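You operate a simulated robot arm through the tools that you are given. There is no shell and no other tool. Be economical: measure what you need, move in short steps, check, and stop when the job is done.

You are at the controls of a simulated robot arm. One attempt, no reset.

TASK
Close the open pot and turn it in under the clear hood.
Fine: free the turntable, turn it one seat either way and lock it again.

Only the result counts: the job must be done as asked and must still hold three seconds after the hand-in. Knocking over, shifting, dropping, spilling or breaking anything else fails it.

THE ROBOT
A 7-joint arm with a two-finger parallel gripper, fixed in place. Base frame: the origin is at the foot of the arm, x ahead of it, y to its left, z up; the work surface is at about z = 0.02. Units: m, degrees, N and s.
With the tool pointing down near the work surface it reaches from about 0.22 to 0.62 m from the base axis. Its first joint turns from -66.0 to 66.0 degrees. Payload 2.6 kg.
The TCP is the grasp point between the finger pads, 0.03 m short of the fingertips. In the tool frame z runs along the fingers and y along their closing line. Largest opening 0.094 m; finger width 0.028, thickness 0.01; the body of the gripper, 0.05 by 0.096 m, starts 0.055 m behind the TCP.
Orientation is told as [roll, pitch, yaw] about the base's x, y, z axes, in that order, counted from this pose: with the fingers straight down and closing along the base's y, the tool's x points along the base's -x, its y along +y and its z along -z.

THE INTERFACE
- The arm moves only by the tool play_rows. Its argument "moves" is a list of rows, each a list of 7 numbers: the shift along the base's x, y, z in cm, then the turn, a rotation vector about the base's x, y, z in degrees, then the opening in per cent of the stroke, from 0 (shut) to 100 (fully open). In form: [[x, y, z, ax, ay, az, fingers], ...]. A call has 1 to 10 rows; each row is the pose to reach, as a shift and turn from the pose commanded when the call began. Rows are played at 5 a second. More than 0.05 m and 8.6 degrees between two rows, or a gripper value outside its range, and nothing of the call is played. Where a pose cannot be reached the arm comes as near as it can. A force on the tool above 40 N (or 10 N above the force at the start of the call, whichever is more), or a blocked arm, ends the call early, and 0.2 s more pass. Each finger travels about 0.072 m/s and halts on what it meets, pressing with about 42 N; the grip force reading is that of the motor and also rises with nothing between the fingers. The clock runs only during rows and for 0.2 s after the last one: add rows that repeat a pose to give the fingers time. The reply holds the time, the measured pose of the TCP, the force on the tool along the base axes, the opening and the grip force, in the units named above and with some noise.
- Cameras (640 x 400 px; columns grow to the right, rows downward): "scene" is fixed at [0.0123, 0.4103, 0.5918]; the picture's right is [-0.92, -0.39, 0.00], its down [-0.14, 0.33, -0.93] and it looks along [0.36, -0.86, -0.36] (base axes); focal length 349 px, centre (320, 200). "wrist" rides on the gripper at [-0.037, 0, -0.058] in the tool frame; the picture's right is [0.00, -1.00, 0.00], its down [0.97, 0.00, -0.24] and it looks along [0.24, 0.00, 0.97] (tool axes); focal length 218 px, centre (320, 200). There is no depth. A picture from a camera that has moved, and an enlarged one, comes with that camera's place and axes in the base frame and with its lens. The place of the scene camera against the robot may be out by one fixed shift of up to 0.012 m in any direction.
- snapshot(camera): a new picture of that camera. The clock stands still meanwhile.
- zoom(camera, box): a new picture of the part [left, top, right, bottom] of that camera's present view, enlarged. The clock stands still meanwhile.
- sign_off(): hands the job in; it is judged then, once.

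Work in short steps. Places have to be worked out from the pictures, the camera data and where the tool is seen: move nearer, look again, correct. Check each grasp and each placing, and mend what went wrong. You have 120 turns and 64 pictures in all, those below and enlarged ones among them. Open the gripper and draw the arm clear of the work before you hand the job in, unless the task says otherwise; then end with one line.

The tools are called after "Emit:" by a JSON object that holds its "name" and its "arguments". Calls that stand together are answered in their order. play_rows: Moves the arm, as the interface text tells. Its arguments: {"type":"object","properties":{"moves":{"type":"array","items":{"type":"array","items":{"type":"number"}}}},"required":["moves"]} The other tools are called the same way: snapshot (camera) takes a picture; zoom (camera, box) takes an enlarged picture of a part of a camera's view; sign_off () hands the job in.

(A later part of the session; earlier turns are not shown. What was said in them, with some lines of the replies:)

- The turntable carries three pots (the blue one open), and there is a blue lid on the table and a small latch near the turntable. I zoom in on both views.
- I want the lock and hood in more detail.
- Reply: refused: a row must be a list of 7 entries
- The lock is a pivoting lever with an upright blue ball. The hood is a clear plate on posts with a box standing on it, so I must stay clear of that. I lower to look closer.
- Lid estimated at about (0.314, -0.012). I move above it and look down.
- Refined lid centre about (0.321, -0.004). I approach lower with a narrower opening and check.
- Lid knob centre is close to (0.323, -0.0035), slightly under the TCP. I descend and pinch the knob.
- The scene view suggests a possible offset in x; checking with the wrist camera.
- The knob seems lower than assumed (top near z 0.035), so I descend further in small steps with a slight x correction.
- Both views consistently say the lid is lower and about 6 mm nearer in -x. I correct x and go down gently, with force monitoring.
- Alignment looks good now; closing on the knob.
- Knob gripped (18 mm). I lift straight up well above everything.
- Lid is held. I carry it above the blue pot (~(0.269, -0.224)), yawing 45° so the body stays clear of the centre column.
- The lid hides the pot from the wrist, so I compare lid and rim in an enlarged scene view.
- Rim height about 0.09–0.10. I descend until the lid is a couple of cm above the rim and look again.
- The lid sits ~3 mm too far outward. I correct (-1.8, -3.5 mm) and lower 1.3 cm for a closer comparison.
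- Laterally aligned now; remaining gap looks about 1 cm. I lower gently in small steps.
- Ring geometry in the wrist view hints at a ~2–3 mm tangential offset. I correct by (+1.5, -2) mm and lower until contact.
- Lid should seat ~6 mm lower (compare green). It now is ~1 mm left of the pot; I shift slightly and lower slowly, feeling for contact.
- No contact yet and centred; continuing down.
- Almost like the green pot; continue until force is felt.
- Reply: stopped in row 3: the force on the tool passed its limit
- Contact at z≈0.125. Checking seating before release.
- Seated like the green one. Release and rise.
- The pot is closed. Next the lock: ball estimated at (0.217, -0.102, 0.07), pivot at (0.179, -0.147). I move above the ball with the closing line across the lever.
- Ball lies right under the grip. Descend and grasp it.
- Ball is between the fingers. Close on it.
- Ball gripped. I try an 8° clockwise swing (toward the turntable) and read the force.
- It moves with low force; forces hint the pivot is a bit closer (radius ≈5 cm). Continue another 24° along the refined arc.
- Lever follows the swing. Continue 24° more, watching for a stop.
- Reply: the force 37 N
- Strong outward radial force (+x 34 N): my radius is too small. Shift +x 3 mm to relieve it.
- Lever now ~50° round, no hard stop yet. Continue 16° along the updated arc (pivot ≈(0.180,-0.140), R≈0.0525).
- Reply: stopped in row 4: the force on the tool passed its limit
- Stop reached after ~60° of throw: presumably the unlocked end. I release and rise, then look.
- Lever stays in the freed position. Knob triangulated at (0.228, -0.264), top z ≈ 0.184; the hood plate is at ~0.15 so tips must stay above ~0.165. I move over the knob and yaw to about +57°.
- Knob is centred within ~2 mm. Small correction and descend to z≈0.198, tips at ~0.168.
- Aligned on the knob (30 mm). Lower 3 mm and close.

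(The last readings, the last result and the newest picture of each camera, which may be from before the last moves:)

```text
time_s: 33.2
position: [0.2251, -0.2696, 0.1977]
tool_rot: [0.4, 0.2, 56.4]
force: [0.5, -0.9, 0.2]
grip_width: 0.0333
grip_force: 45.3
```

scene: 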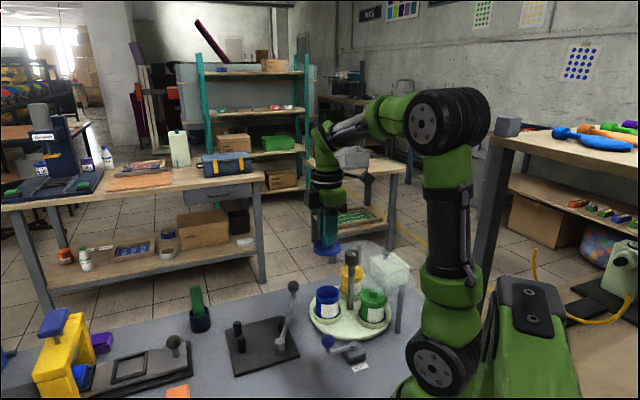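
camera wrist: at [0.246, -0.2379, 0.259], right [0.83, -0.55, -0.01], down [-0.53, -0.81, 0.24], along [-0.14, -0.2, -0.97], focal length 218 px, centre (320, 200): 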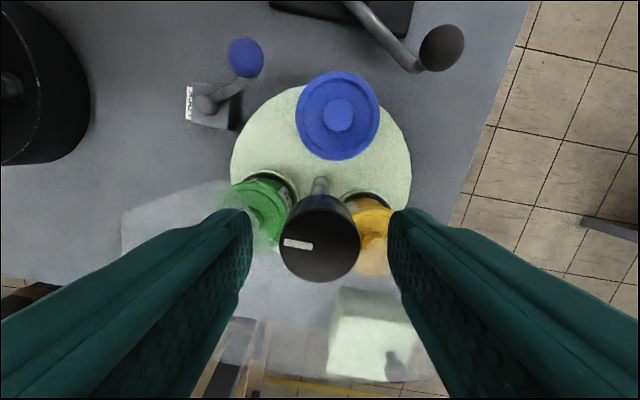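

Gripped at 33 mm. Rotate clockwise slowly, 32° first.

Emit:
{"name": "play_rows", "arguments": {"moves": [[0, 0, 0, 0, 0, -4, 20], [0, 0, 0, 0, 0, -8, 20], [0, 0, 0, 0, 0, -12, 20], [0, 0, 0, 0, 0, -16, 20], [0, 0, 0, 0, 0, -20, 20], [0, 0, 0, 0, 0, -24, 20], [0, 0, 0, 0, 0, -28, 20], [0, 0, 0, 0, 0, -32, 20]]}}

Emit:
{"name": "snapshot", "arguments": {"camera": "wrist"}}

Emit:
{"name": "zoom", "arguments": {"camera": "scene", "box": [290, 230, 410, 340]}}

```text
time_s: 34.1
position: [0.2255, -0.2691, 0.1976]
tool_rot: [0.1, 0.4, 43.6]
force: [2.4, -2.5, -1.7]
grip_width: 0.033
grip_force: 45.2
stopped in row 4: the force on the tool passed its limit (the readings are from after the stop); the commanded pose is now the measured one
```

```text
20 pictures are left
camera wrist: at [0.2533, -0.2434, 0.2563], right [0.69, -0.73, 0.0], down [-0.7, -0.67, 0.25], along [-0.18, -0.17, -0.97], focal length 218 px, centre (320, 200)
```

wrist: 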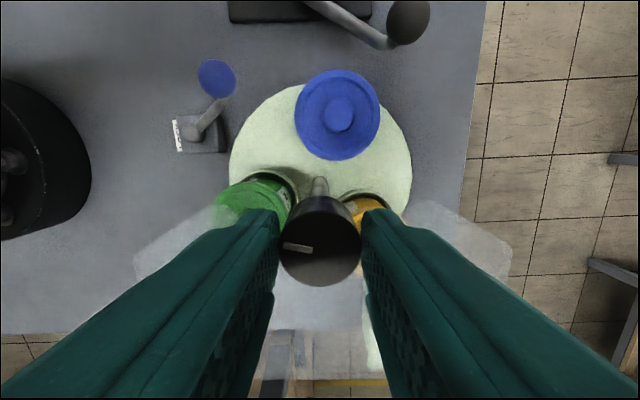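

```text
3.64 times, centred on (350, 285) of scene
camera zoom: at [0.0123, 0.4103, 0.5918], right [-0.92, -0.39, 0.0], down [-0.14, 0.33, -0.93], along [0.36, -0.86, -0.36], focal length 1268 px, centre (211, -109)
```

zoom: 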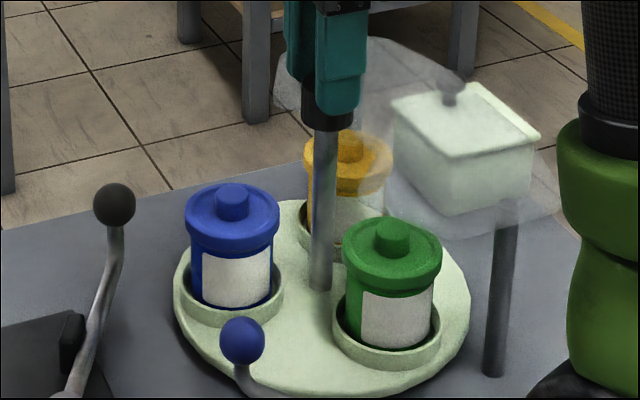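

The table turned ~13° with the knob before a force stop; nothing visibly collides. I continue from here more gently.

Emit:
{"name": "play_rows", "arguments": {"moves": [[0, 0, 0, 0, 0, -2, 20], [0, 0, 0, 0, 0, -4, 20], [0, 0, 0, 0, 0, -6, 20], [0, 0, 0, 0, 0, -8, 20], [0, 0, 0, 0, 0, -10, 20], [0, 0, 0, 0, 0, -12, 20]]}}

```text
time_s: 35.5
position: [0.2259, -0.2702, 0.1976]
tool_rot: [-0.1, 0.6, 31.5]
force: [15.2, -21.5, -25.1]
grip_width: 0.0332
grip_force: 44.8
```

It turns, with lateral force building (+x, -y, down), i.e. the TCP is off the axis. I relieve by shifting ~1.5 mm along that force.

Emit:
{"name": "play_rows", "arguments": {"moves": [[0.05, -0.07, -0.05, 0, 0, 0, 20], [0.1, -0.14, -0.1, 0, 0, 0, 20]]}}

```text
time_s: 36.1
position: [0.2269, -0.2702, 0.1984]
tool_rot: [0.1, 0.3, 31.4]
force: [-3.3, 4.8, 8.8]
grip_width: 0.0333
grip_force: 45.1
```

Relieved. Continue turning.

Emit:
{"name": "play_rows", "arguments": {"moves": [[0, 0, 0, 0, 0, -3, 20], [0, 0, 0, 0, 0, -6, 20], [0, 0, 0, 0, 0, -9, 20], [0, 0, 0, 0, 0, -12, 20], [0, 0, 0, 0, 0, -15, 20]]}}

```text
time_s: 37.3
position: [0.2272, -0.271, 0.198]
tool_rot: [-0.1, 0.4, 16.4]
force: [-10.7, 5.4, 26.2]
grip_width: 0.0332
grip_force: 44.8
```

Relieve (up 1 mm, -x 0.5 mm) and go on.

Emit:
{"name": "play_rows", "arguments": {"moves": [[-0.05, 0.02, 0.1, 0, 0, 0, 20], [-0.05, 0.02, 0.1, 0, 0, -3, 20], [-0.05, 0.02, 0.1, 0, 0, -6, 20], [-0.05, 0.02, 0.1, 0, 0, -9, 20], [-0.05, 0.02, 0.1, 0, 0, -12, 20]]}}

Emit:
{"name": "zoom", "arguments": {"camera": "scene", "box": [290, 230, 410, 340]}}

```text
time_s: 38.5
position: [0.2265, -0.2725, 0.1971]
tool_rot: [-0.3, 0.4, 4.7]
force: [24.5, -26.4, -15.6]
grip_width: 0.0331
grip_force: 44.8
```

```text
3.64 times, centred on (350, 285) of scene
camera zoom: at [0.0124, 0.4102, 0.5918], right [-0.92, -0.39, 0.0], down [-0.14, 0.33, -0.93], along [0.36, -0.86, -0.36], focal length 1268 px, centre (211, -109)
```

zoom: 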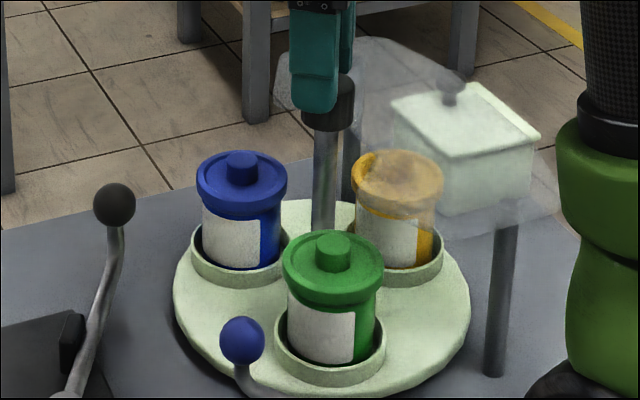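

Turned ~52°. Relieve laterally and continue.

Emit:
{"name": "play_rows", "arguments": {"moves": [[0.1, -0.12, 0, 0, 0, 0, 20], [0.12, -0.14, -0.02, 0, 0, -3, 20], [0.12, -0.14, -0.02, 0, 0, -6, 20], [0.12, -0.14, -0.02, 0, 0, -9, 20], [0.12, -0.14, -0.02, 0, 0, -12, 20]]}}

```text
time_s: 39.7
position: [0.2275, -0.2719, 0.1977]
tool_rot: [-0.1, 0.5, -7.6]
force: [-1.2, -11.7, -9.2]
grip_width: 0.0334
grip_force: 44.6
```

Good; continue another 20° with a little -y relief.

Emit:
{"name": "play_rows", "arguments": {"moves": [[0, -0.06, -0.03, 0, 0, -4, 20], [0, -0.06, -0.03, 0, 0, -8, 20], [0, -0.06, -0.03, 0, 0, -12, 20], [0, -0.06, -0.03, 0, 0, -16, 20], [0, -0.06, -0.03, 0, 0, -20, 20]]}}

```text
time_s: 40.9
position: [0.2276, -0.2736, 0.1979]
tool_rot: [-0.2, 0.4, -27.6]
force: [-10.0, -16.8, 9.1]
grip_width: 0.0333
grip_force: 44.8
```

84° done. Relieve and continue.

Emit:
{"name": "play_rows", "arguments": {"moves": [[-0.05, -0.08, 0.03, 0, 0, -4, 20], [-0.05, -0.08, 0.03, 0, 0, -8, 20], [-0.05, -0.08, 0.03, 0, 0, -12, 20], [-0.05, -0.08, 0.03, 0, 0, -16, 20]]}}

Emit:
{"name": "snapshot", "arguments": {"camera": "wrist"}}

Emit:
{"name": "zoom", "arguments": {"camera": "scene", "box": [290, 230, 410, 340]}}

```text
time_s: 41.9
position: [0.2266, -0.2751, 0.1977]
tool_rot: [-0.2, 0.3, -43.6]
force: [-8.4, -24.5, 9.8]
grip_width: 0.0331
grip_force: 44.7
```

```text
17 pictures are left
camera wrist: at [0.2532, -0.3002, 0.2564], right [-0.69, -0.73, 0.0], down [-0.7, 0.67, 0.25], along [-0.18, 0.17, -0.97], focal length 218 px, centre (320, 200)
```

wrist: 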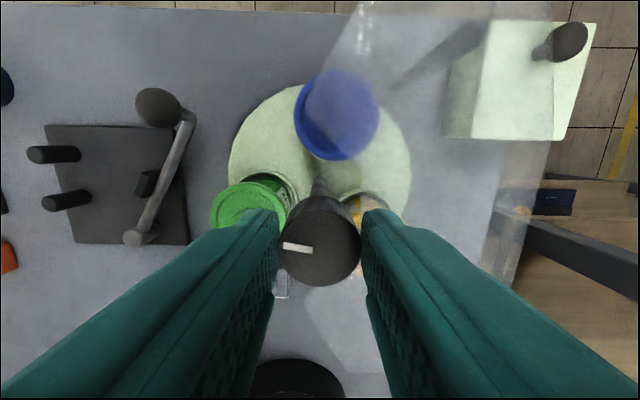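

```text
3.64 times, centred on (350, 285) of scene
camera zoom: at [0.0123, 0.4103, 0.5918], right [-0.92, -0.39, 0.0], down [-0.14, 0.33, -0.93], along [0.36, -0.86, -0.36], focal length 1268 px, centre (211, -109)
```

zoom: 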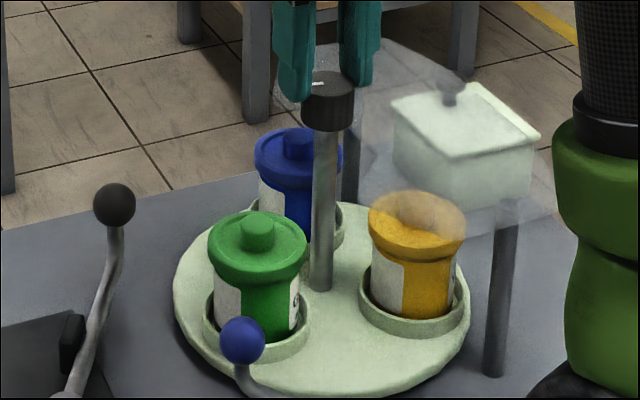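

100° turned with no visible slip. 20° left: target yaw ≈ -63.6.

Emit:
{"name": "play_rows", "arguments": {"moves": [[-0.03, -0.12, 0.03, 0, 0, -4, 20], [-0.03, -0.12, 0.03, 0, 0, -8, 20], [-0.03, -0.12, 0.03, 0, 0, -12, 20], [-0.03, -0.12, 0.03, 0, 0, -16, 20], [-0.03, -0.12, 0.03, 0, 0, -20, 20]]}}

Emit:
{"name": "snapshot", "arguments": {"camera": "wrist"}}

Emit:
{"name": "zoom", "arguments": {"camera": "scene", "box": [295, 240, 415, 340]}}

```text
time_s: 43.1
position: [0.2245, -0.276, 0.1989]
tool_rot: [-0.2, 0.4, -63.6]
force: [-21.5, -14.0, 5.9]
grip_width: 0.0332
grip_force: 45.0
```

```text
15 pictures are left
camera wrist: at [0.2417, -0.3091, 0.2563], right [-0.9, -0.44, 0.0], down [-0.43, 0.87, 0.25], along [-0.11, 0.22, -0.97], focal length 218 px, centre (320, 200)
```

wrist: 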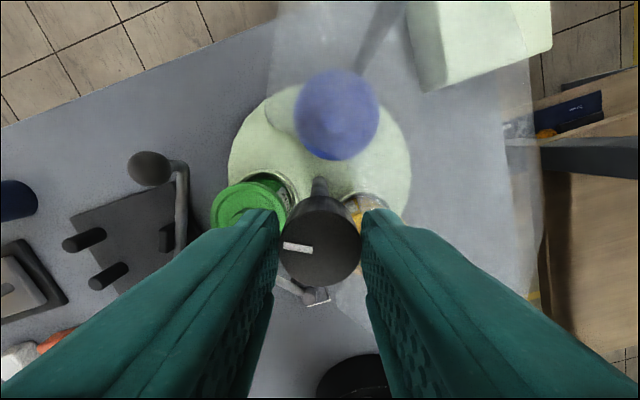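

```text
4.00 times, centred on (355, 290) of scene
camera zoom: at [0.0123, 0.4103, 0.5918], right [-0.92, -0.39, 0.0], down [-0.14, 0.33, -0.93], along [0.36, -0.86, -0.36], focal length 1395 px, centre (180, -160)
```

zoom: 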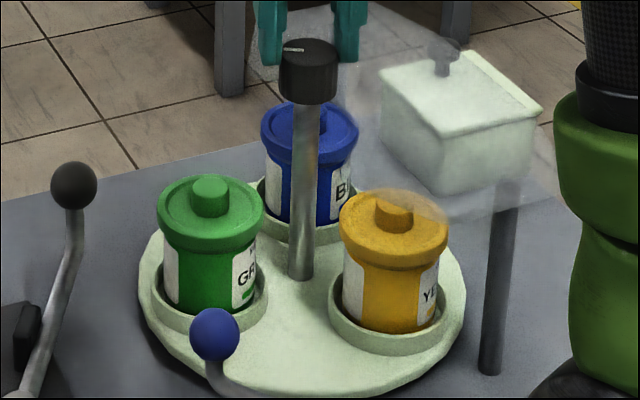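

Ring positions match the pre-turn picture within about 1°. Relieve the force, open, and rise.

Emit:
{"name": "play_rows", "arguments": {"moves": [[-0.1, -0.06, 0.02, 0, 0, 0, 20], [-0.1, -0.06, 0.02, 0, 0, 0, 20], [-0.1, -0.06, 0.02, 0, 0, 0, 45], [-0.1, -0.06, 0.02, 0, 0, 0, 60], [-0.1, -0.06, 0.02, 0, 0, 0, 60], [-0.1, -0.06, 3, 0, 0, 0, 60], [-0.1, -0.06, 6, 0, 0, 0, 60]]}}

Emit:
{"name": "zoom", "arguments": {"camera": "scene", "box": [295, 240, 415, 340]}}

```text
time_s: 44.7
position: [0.2253, -0.2729, 0.2589]
tool_rot: [0.1, 0.5, -63.5]
force: [0.8, 0.2, -0.3]
grip_width: 0.0565
grip_force: 0.1
```

```text
4.00 times, centred on (355, 290) of scene
camera zoom: at [0.0123, 0.4103, 0.5918], right [-0.92, -0.39, 0.0], down [-0.14, 0.33, -0.93], along [0.36, -0.86, -0.36], focal length 1395 px, centre (180, -160)
```

zoom: 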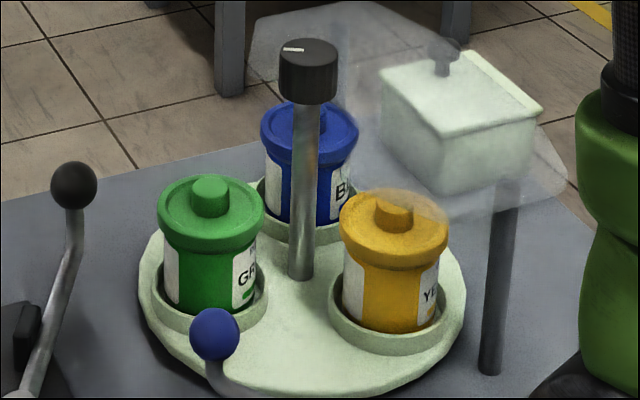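

The table stays in place with the blue pot in the hood seat. Now back above the lock ball at the pose where I released it (yaw -15°).

Emit:
{"name": "play_rows", "arguments": {"moves": [[0.1, 1.8, 0, 0, 0, 7, 50], [0.2, 3.6, 0, 0, 0, 14, 50], [0.3, 5.4, 0, 0, 0, 21, 50], [0.4, 7.2, 0, 0, 0, 28, 50], [0.5, 9, -1, 0, 0, 35, 50], [0.6, 10.8, -4, 0, 0, 42, 50], [0.7, 12.2, -8, 0, 0, 48, 50], [0.7, 12.2, -10, 0, 0, 48, 50], [0.7, 12.2, -10, 0, 0, 48, 50]]}}

Emit:
{"name": "snapshot", "arguments": {"camera": "wrist"}}

```text
time_s: 46.7
position: [0.234, -0.1527, 0.1553]
tool_rot: [0.1, 0.5, -15.4]
force: [-0.5, -0.1, 1.0]
grip_width: 0.0471
grip_force: 0.0
```

```text
12 pictures are left
camera wrist: at [0.2705, -0.1634, 0.2143], right [-0.27, -0.96, 0.0], down [-0.93, 0.26, 0.25], along [-0.24, 0.07, -0.97], focal length 218 px, centre (320, 200)
```

wrist: 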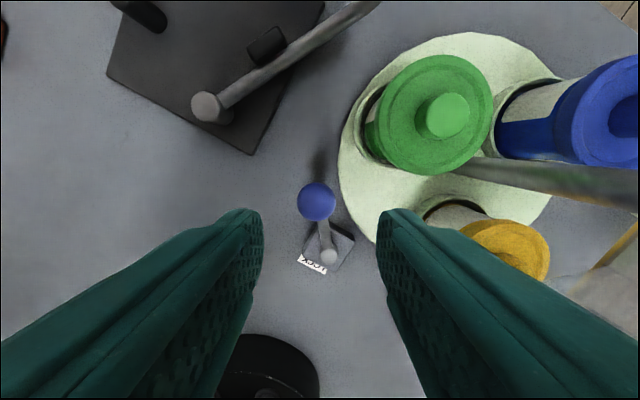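

Ball is centred. Descend and grasp.

Emit:
{"name": "play_rows", "arguments": {"moves": [[0, 0.15, -3, 0, 0, 0, 50], [0, 0.15, -6, 0, 0, 0, 50], [0, 0.15, -7.6, 0, 0, 0, 50], [0, 0.15, -7.6, 0, 0, 0, 35], [0, 0.15, -7.6, 0, 0, 0, 20], [0, 0.15, -7.6, 0, 0, 0, 20], [0, 0.15, -7.6, 0, 0, 0, 20]]}}

```text
time_s: 48.3
position: [0.2341, -0.1504, 0.0822]
tool_rot: [0.3, 0.6, -15.4]
force: [17.1, 24.9, -7.5]
grip_width: 0.027
grip_force: 45.2
```

Ball gripped. Swing the lever back counter-clockwise along the arc, first 24°.

Emit:
{"name": "play_rows", "arguments": {"moves": [[-0.02, 0.4, 0, 0, 0, 4, 20], [-0.02, 0.8, 0, 0, 0, 8, 20], [-0.03, 1.19, 0, 0, 0, 12, 20], [-0.07, 1.57, 0, 0, 0, 16, 20], [-0.12, 1.94, 0, 0, 0, 20, 20], [-0.19, 2.3, 0, 0, 0, 24, 20]]}}

```text
time_s: 49.7
position: [0.2307, -0.1286, 0.0827]
tool_rot: [0.0, 0.3, 8.3]
force: [7.3, 5.5, 24.6]
grip_width: 0.0268
grip_force: 44.8
```

Following well. Continue 24° more, raised 1.5 mm to relieve the vertical force.

Emit:
{"name": "play_rows", "arguments": {"moves": [[0, 0.38, 0.1, 0, 0, 4, 20], [-0.1, 0.76, 0.15, 0, 0, 8, 20], [-0.24, 1.1, 0.15, 0, 0, 12, 20], [-0.4, 1.43, 0.15, 0, 0, 16, 20], [-0.6, 1.75, 0.15, 0, 0, 20, 20], [-0.82, 2.05, 0.15, 0, 0, 24, 20]]}}

```text
time_s: 51.1
position: [0.2209, -0.1075, 0.0821]
tool_rot: [0.5, 0.7, 32.5]
force: [-7.6, -1.6, -17.9]
grip_width: 0.0268
grip_force: 44.9
```

Nearly back; continue past the original angle until the stop is felt.

Emit:
{"name": "play_rows", "arguments": {"moves": [[-0.25, 0.33, -0.1, 0, 0, 4, 20], [-0.51, 0.59, -0.1, 0, 0, 8, 20], [-0.79, 0.83, -0.1, 0, 0, 12, 20], [-1.08, 1.05, -0.1, 0, 0, 16, 20]]}}

Emit:
{"name": "zoom", "arguments": {"camera": "scene", "box": [295, 240, 415, 380]}}

```text
time_s: 52.1
position: [0.2152, -0.0996, 0.0846]
tool_rot: [-0.9, 0.4, 48.0]
force: [5.3, -3.1, -7.9]
grip_width: 0.0267
grip_force: 45.1
stopped in row 4: the force on the tool passed its limit (the readings are from after the stop); the commanded pose is now the measured one
```

```text
2.86 times, centred on (355, 310) of scene
camera zoom: at [0.0123, 0.4103, 0.5918], right [-0.92, -0.39, 0.0], down [-0.14, 0.33, -0.93], along [0.36, -0.86, -0.36], focal length 996 px, centre (220, -114)
```

zoom: 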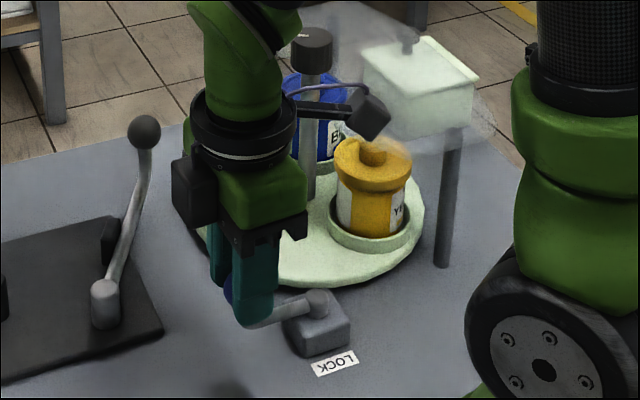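

The lever hit its stop at/just past its original angle. Release, rise and inspect.

Emit:
{"name": "play_rows", "arguments": {"moves": [[0, 0, 0, 0, 0, 0, 35], [0, 0, 0, 0, 0, 0, 50], [0, 0, 0, 0, 0, 0, 50], [0, 0, 4, 0, 0, 0, 50], [0, 0, 8, 0, 0, 0, 50], [0, 0, 12, 0, 0, 0, 50], [0, 2, 16, 0, 0, 0, 50], [0, 5, 20, 0, 0, 0, 50]]}}

Emit:
{"name": "zoom", "arguments": {"camera": "scene", "box": [220, 230, 440, 400]}}

Emit:
{"name": "zoom", "arguments": {"camera": "scene", "box": [305, 310, 385, 380]}}

```text
time_s: 53.9
position: [0.2158, -0.0494, 0.2828]
tool_rot: [-0.7, 0.3, 48.1]
force: [-0.2, 0.5, -0.2]
grip_width: 0.0469
grip_force: 0.1
```

```text
2.35 times, centred on (330, 315) of scene
camera zoom: at [0.0123, 0.4103, 0.5918], right [-0.92, -0.39, 0.0], down [-0.14, 0.33, -0.93], along [0.36, -0.86, -0.36], focal length 820 px, centre (296, -71)
```

zoom: 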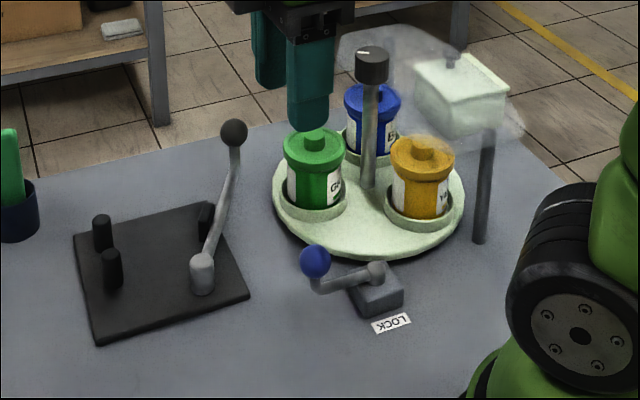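

```text
5.71 times, centred on (345, 345) of scene
camera zoom: at [0.0123, 0.4103, 0.5918], right [-0.92, -0.39, 0.0], down [-0.14, 0.33, -0.93], along [0.36, -0.86, -0.36], focal length 1992 px, centre (177, -629)
```

zoom: 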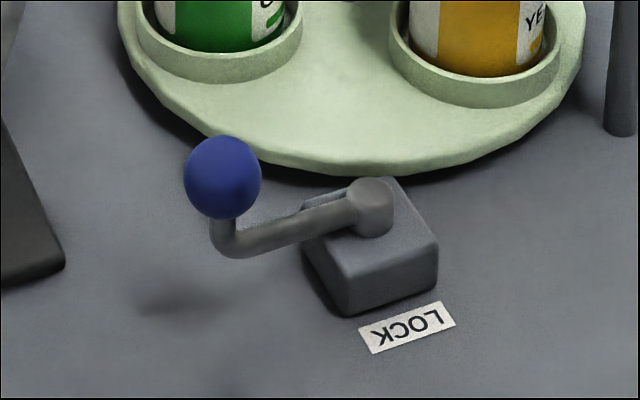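

The lever is exactly where it started, the turntable rings match the original seats, and the blue pot is lidded under the hood with the arm clear. I hand in the job.

Emit:
{"name": "sign_off", "arguments": {}}

```text
The job is handed in.
```

The blue pot is closed and sits under the clear hood, one seat clockwise from where it started; the turntable's lock lever is back against its locked stop, and the arm is clear.
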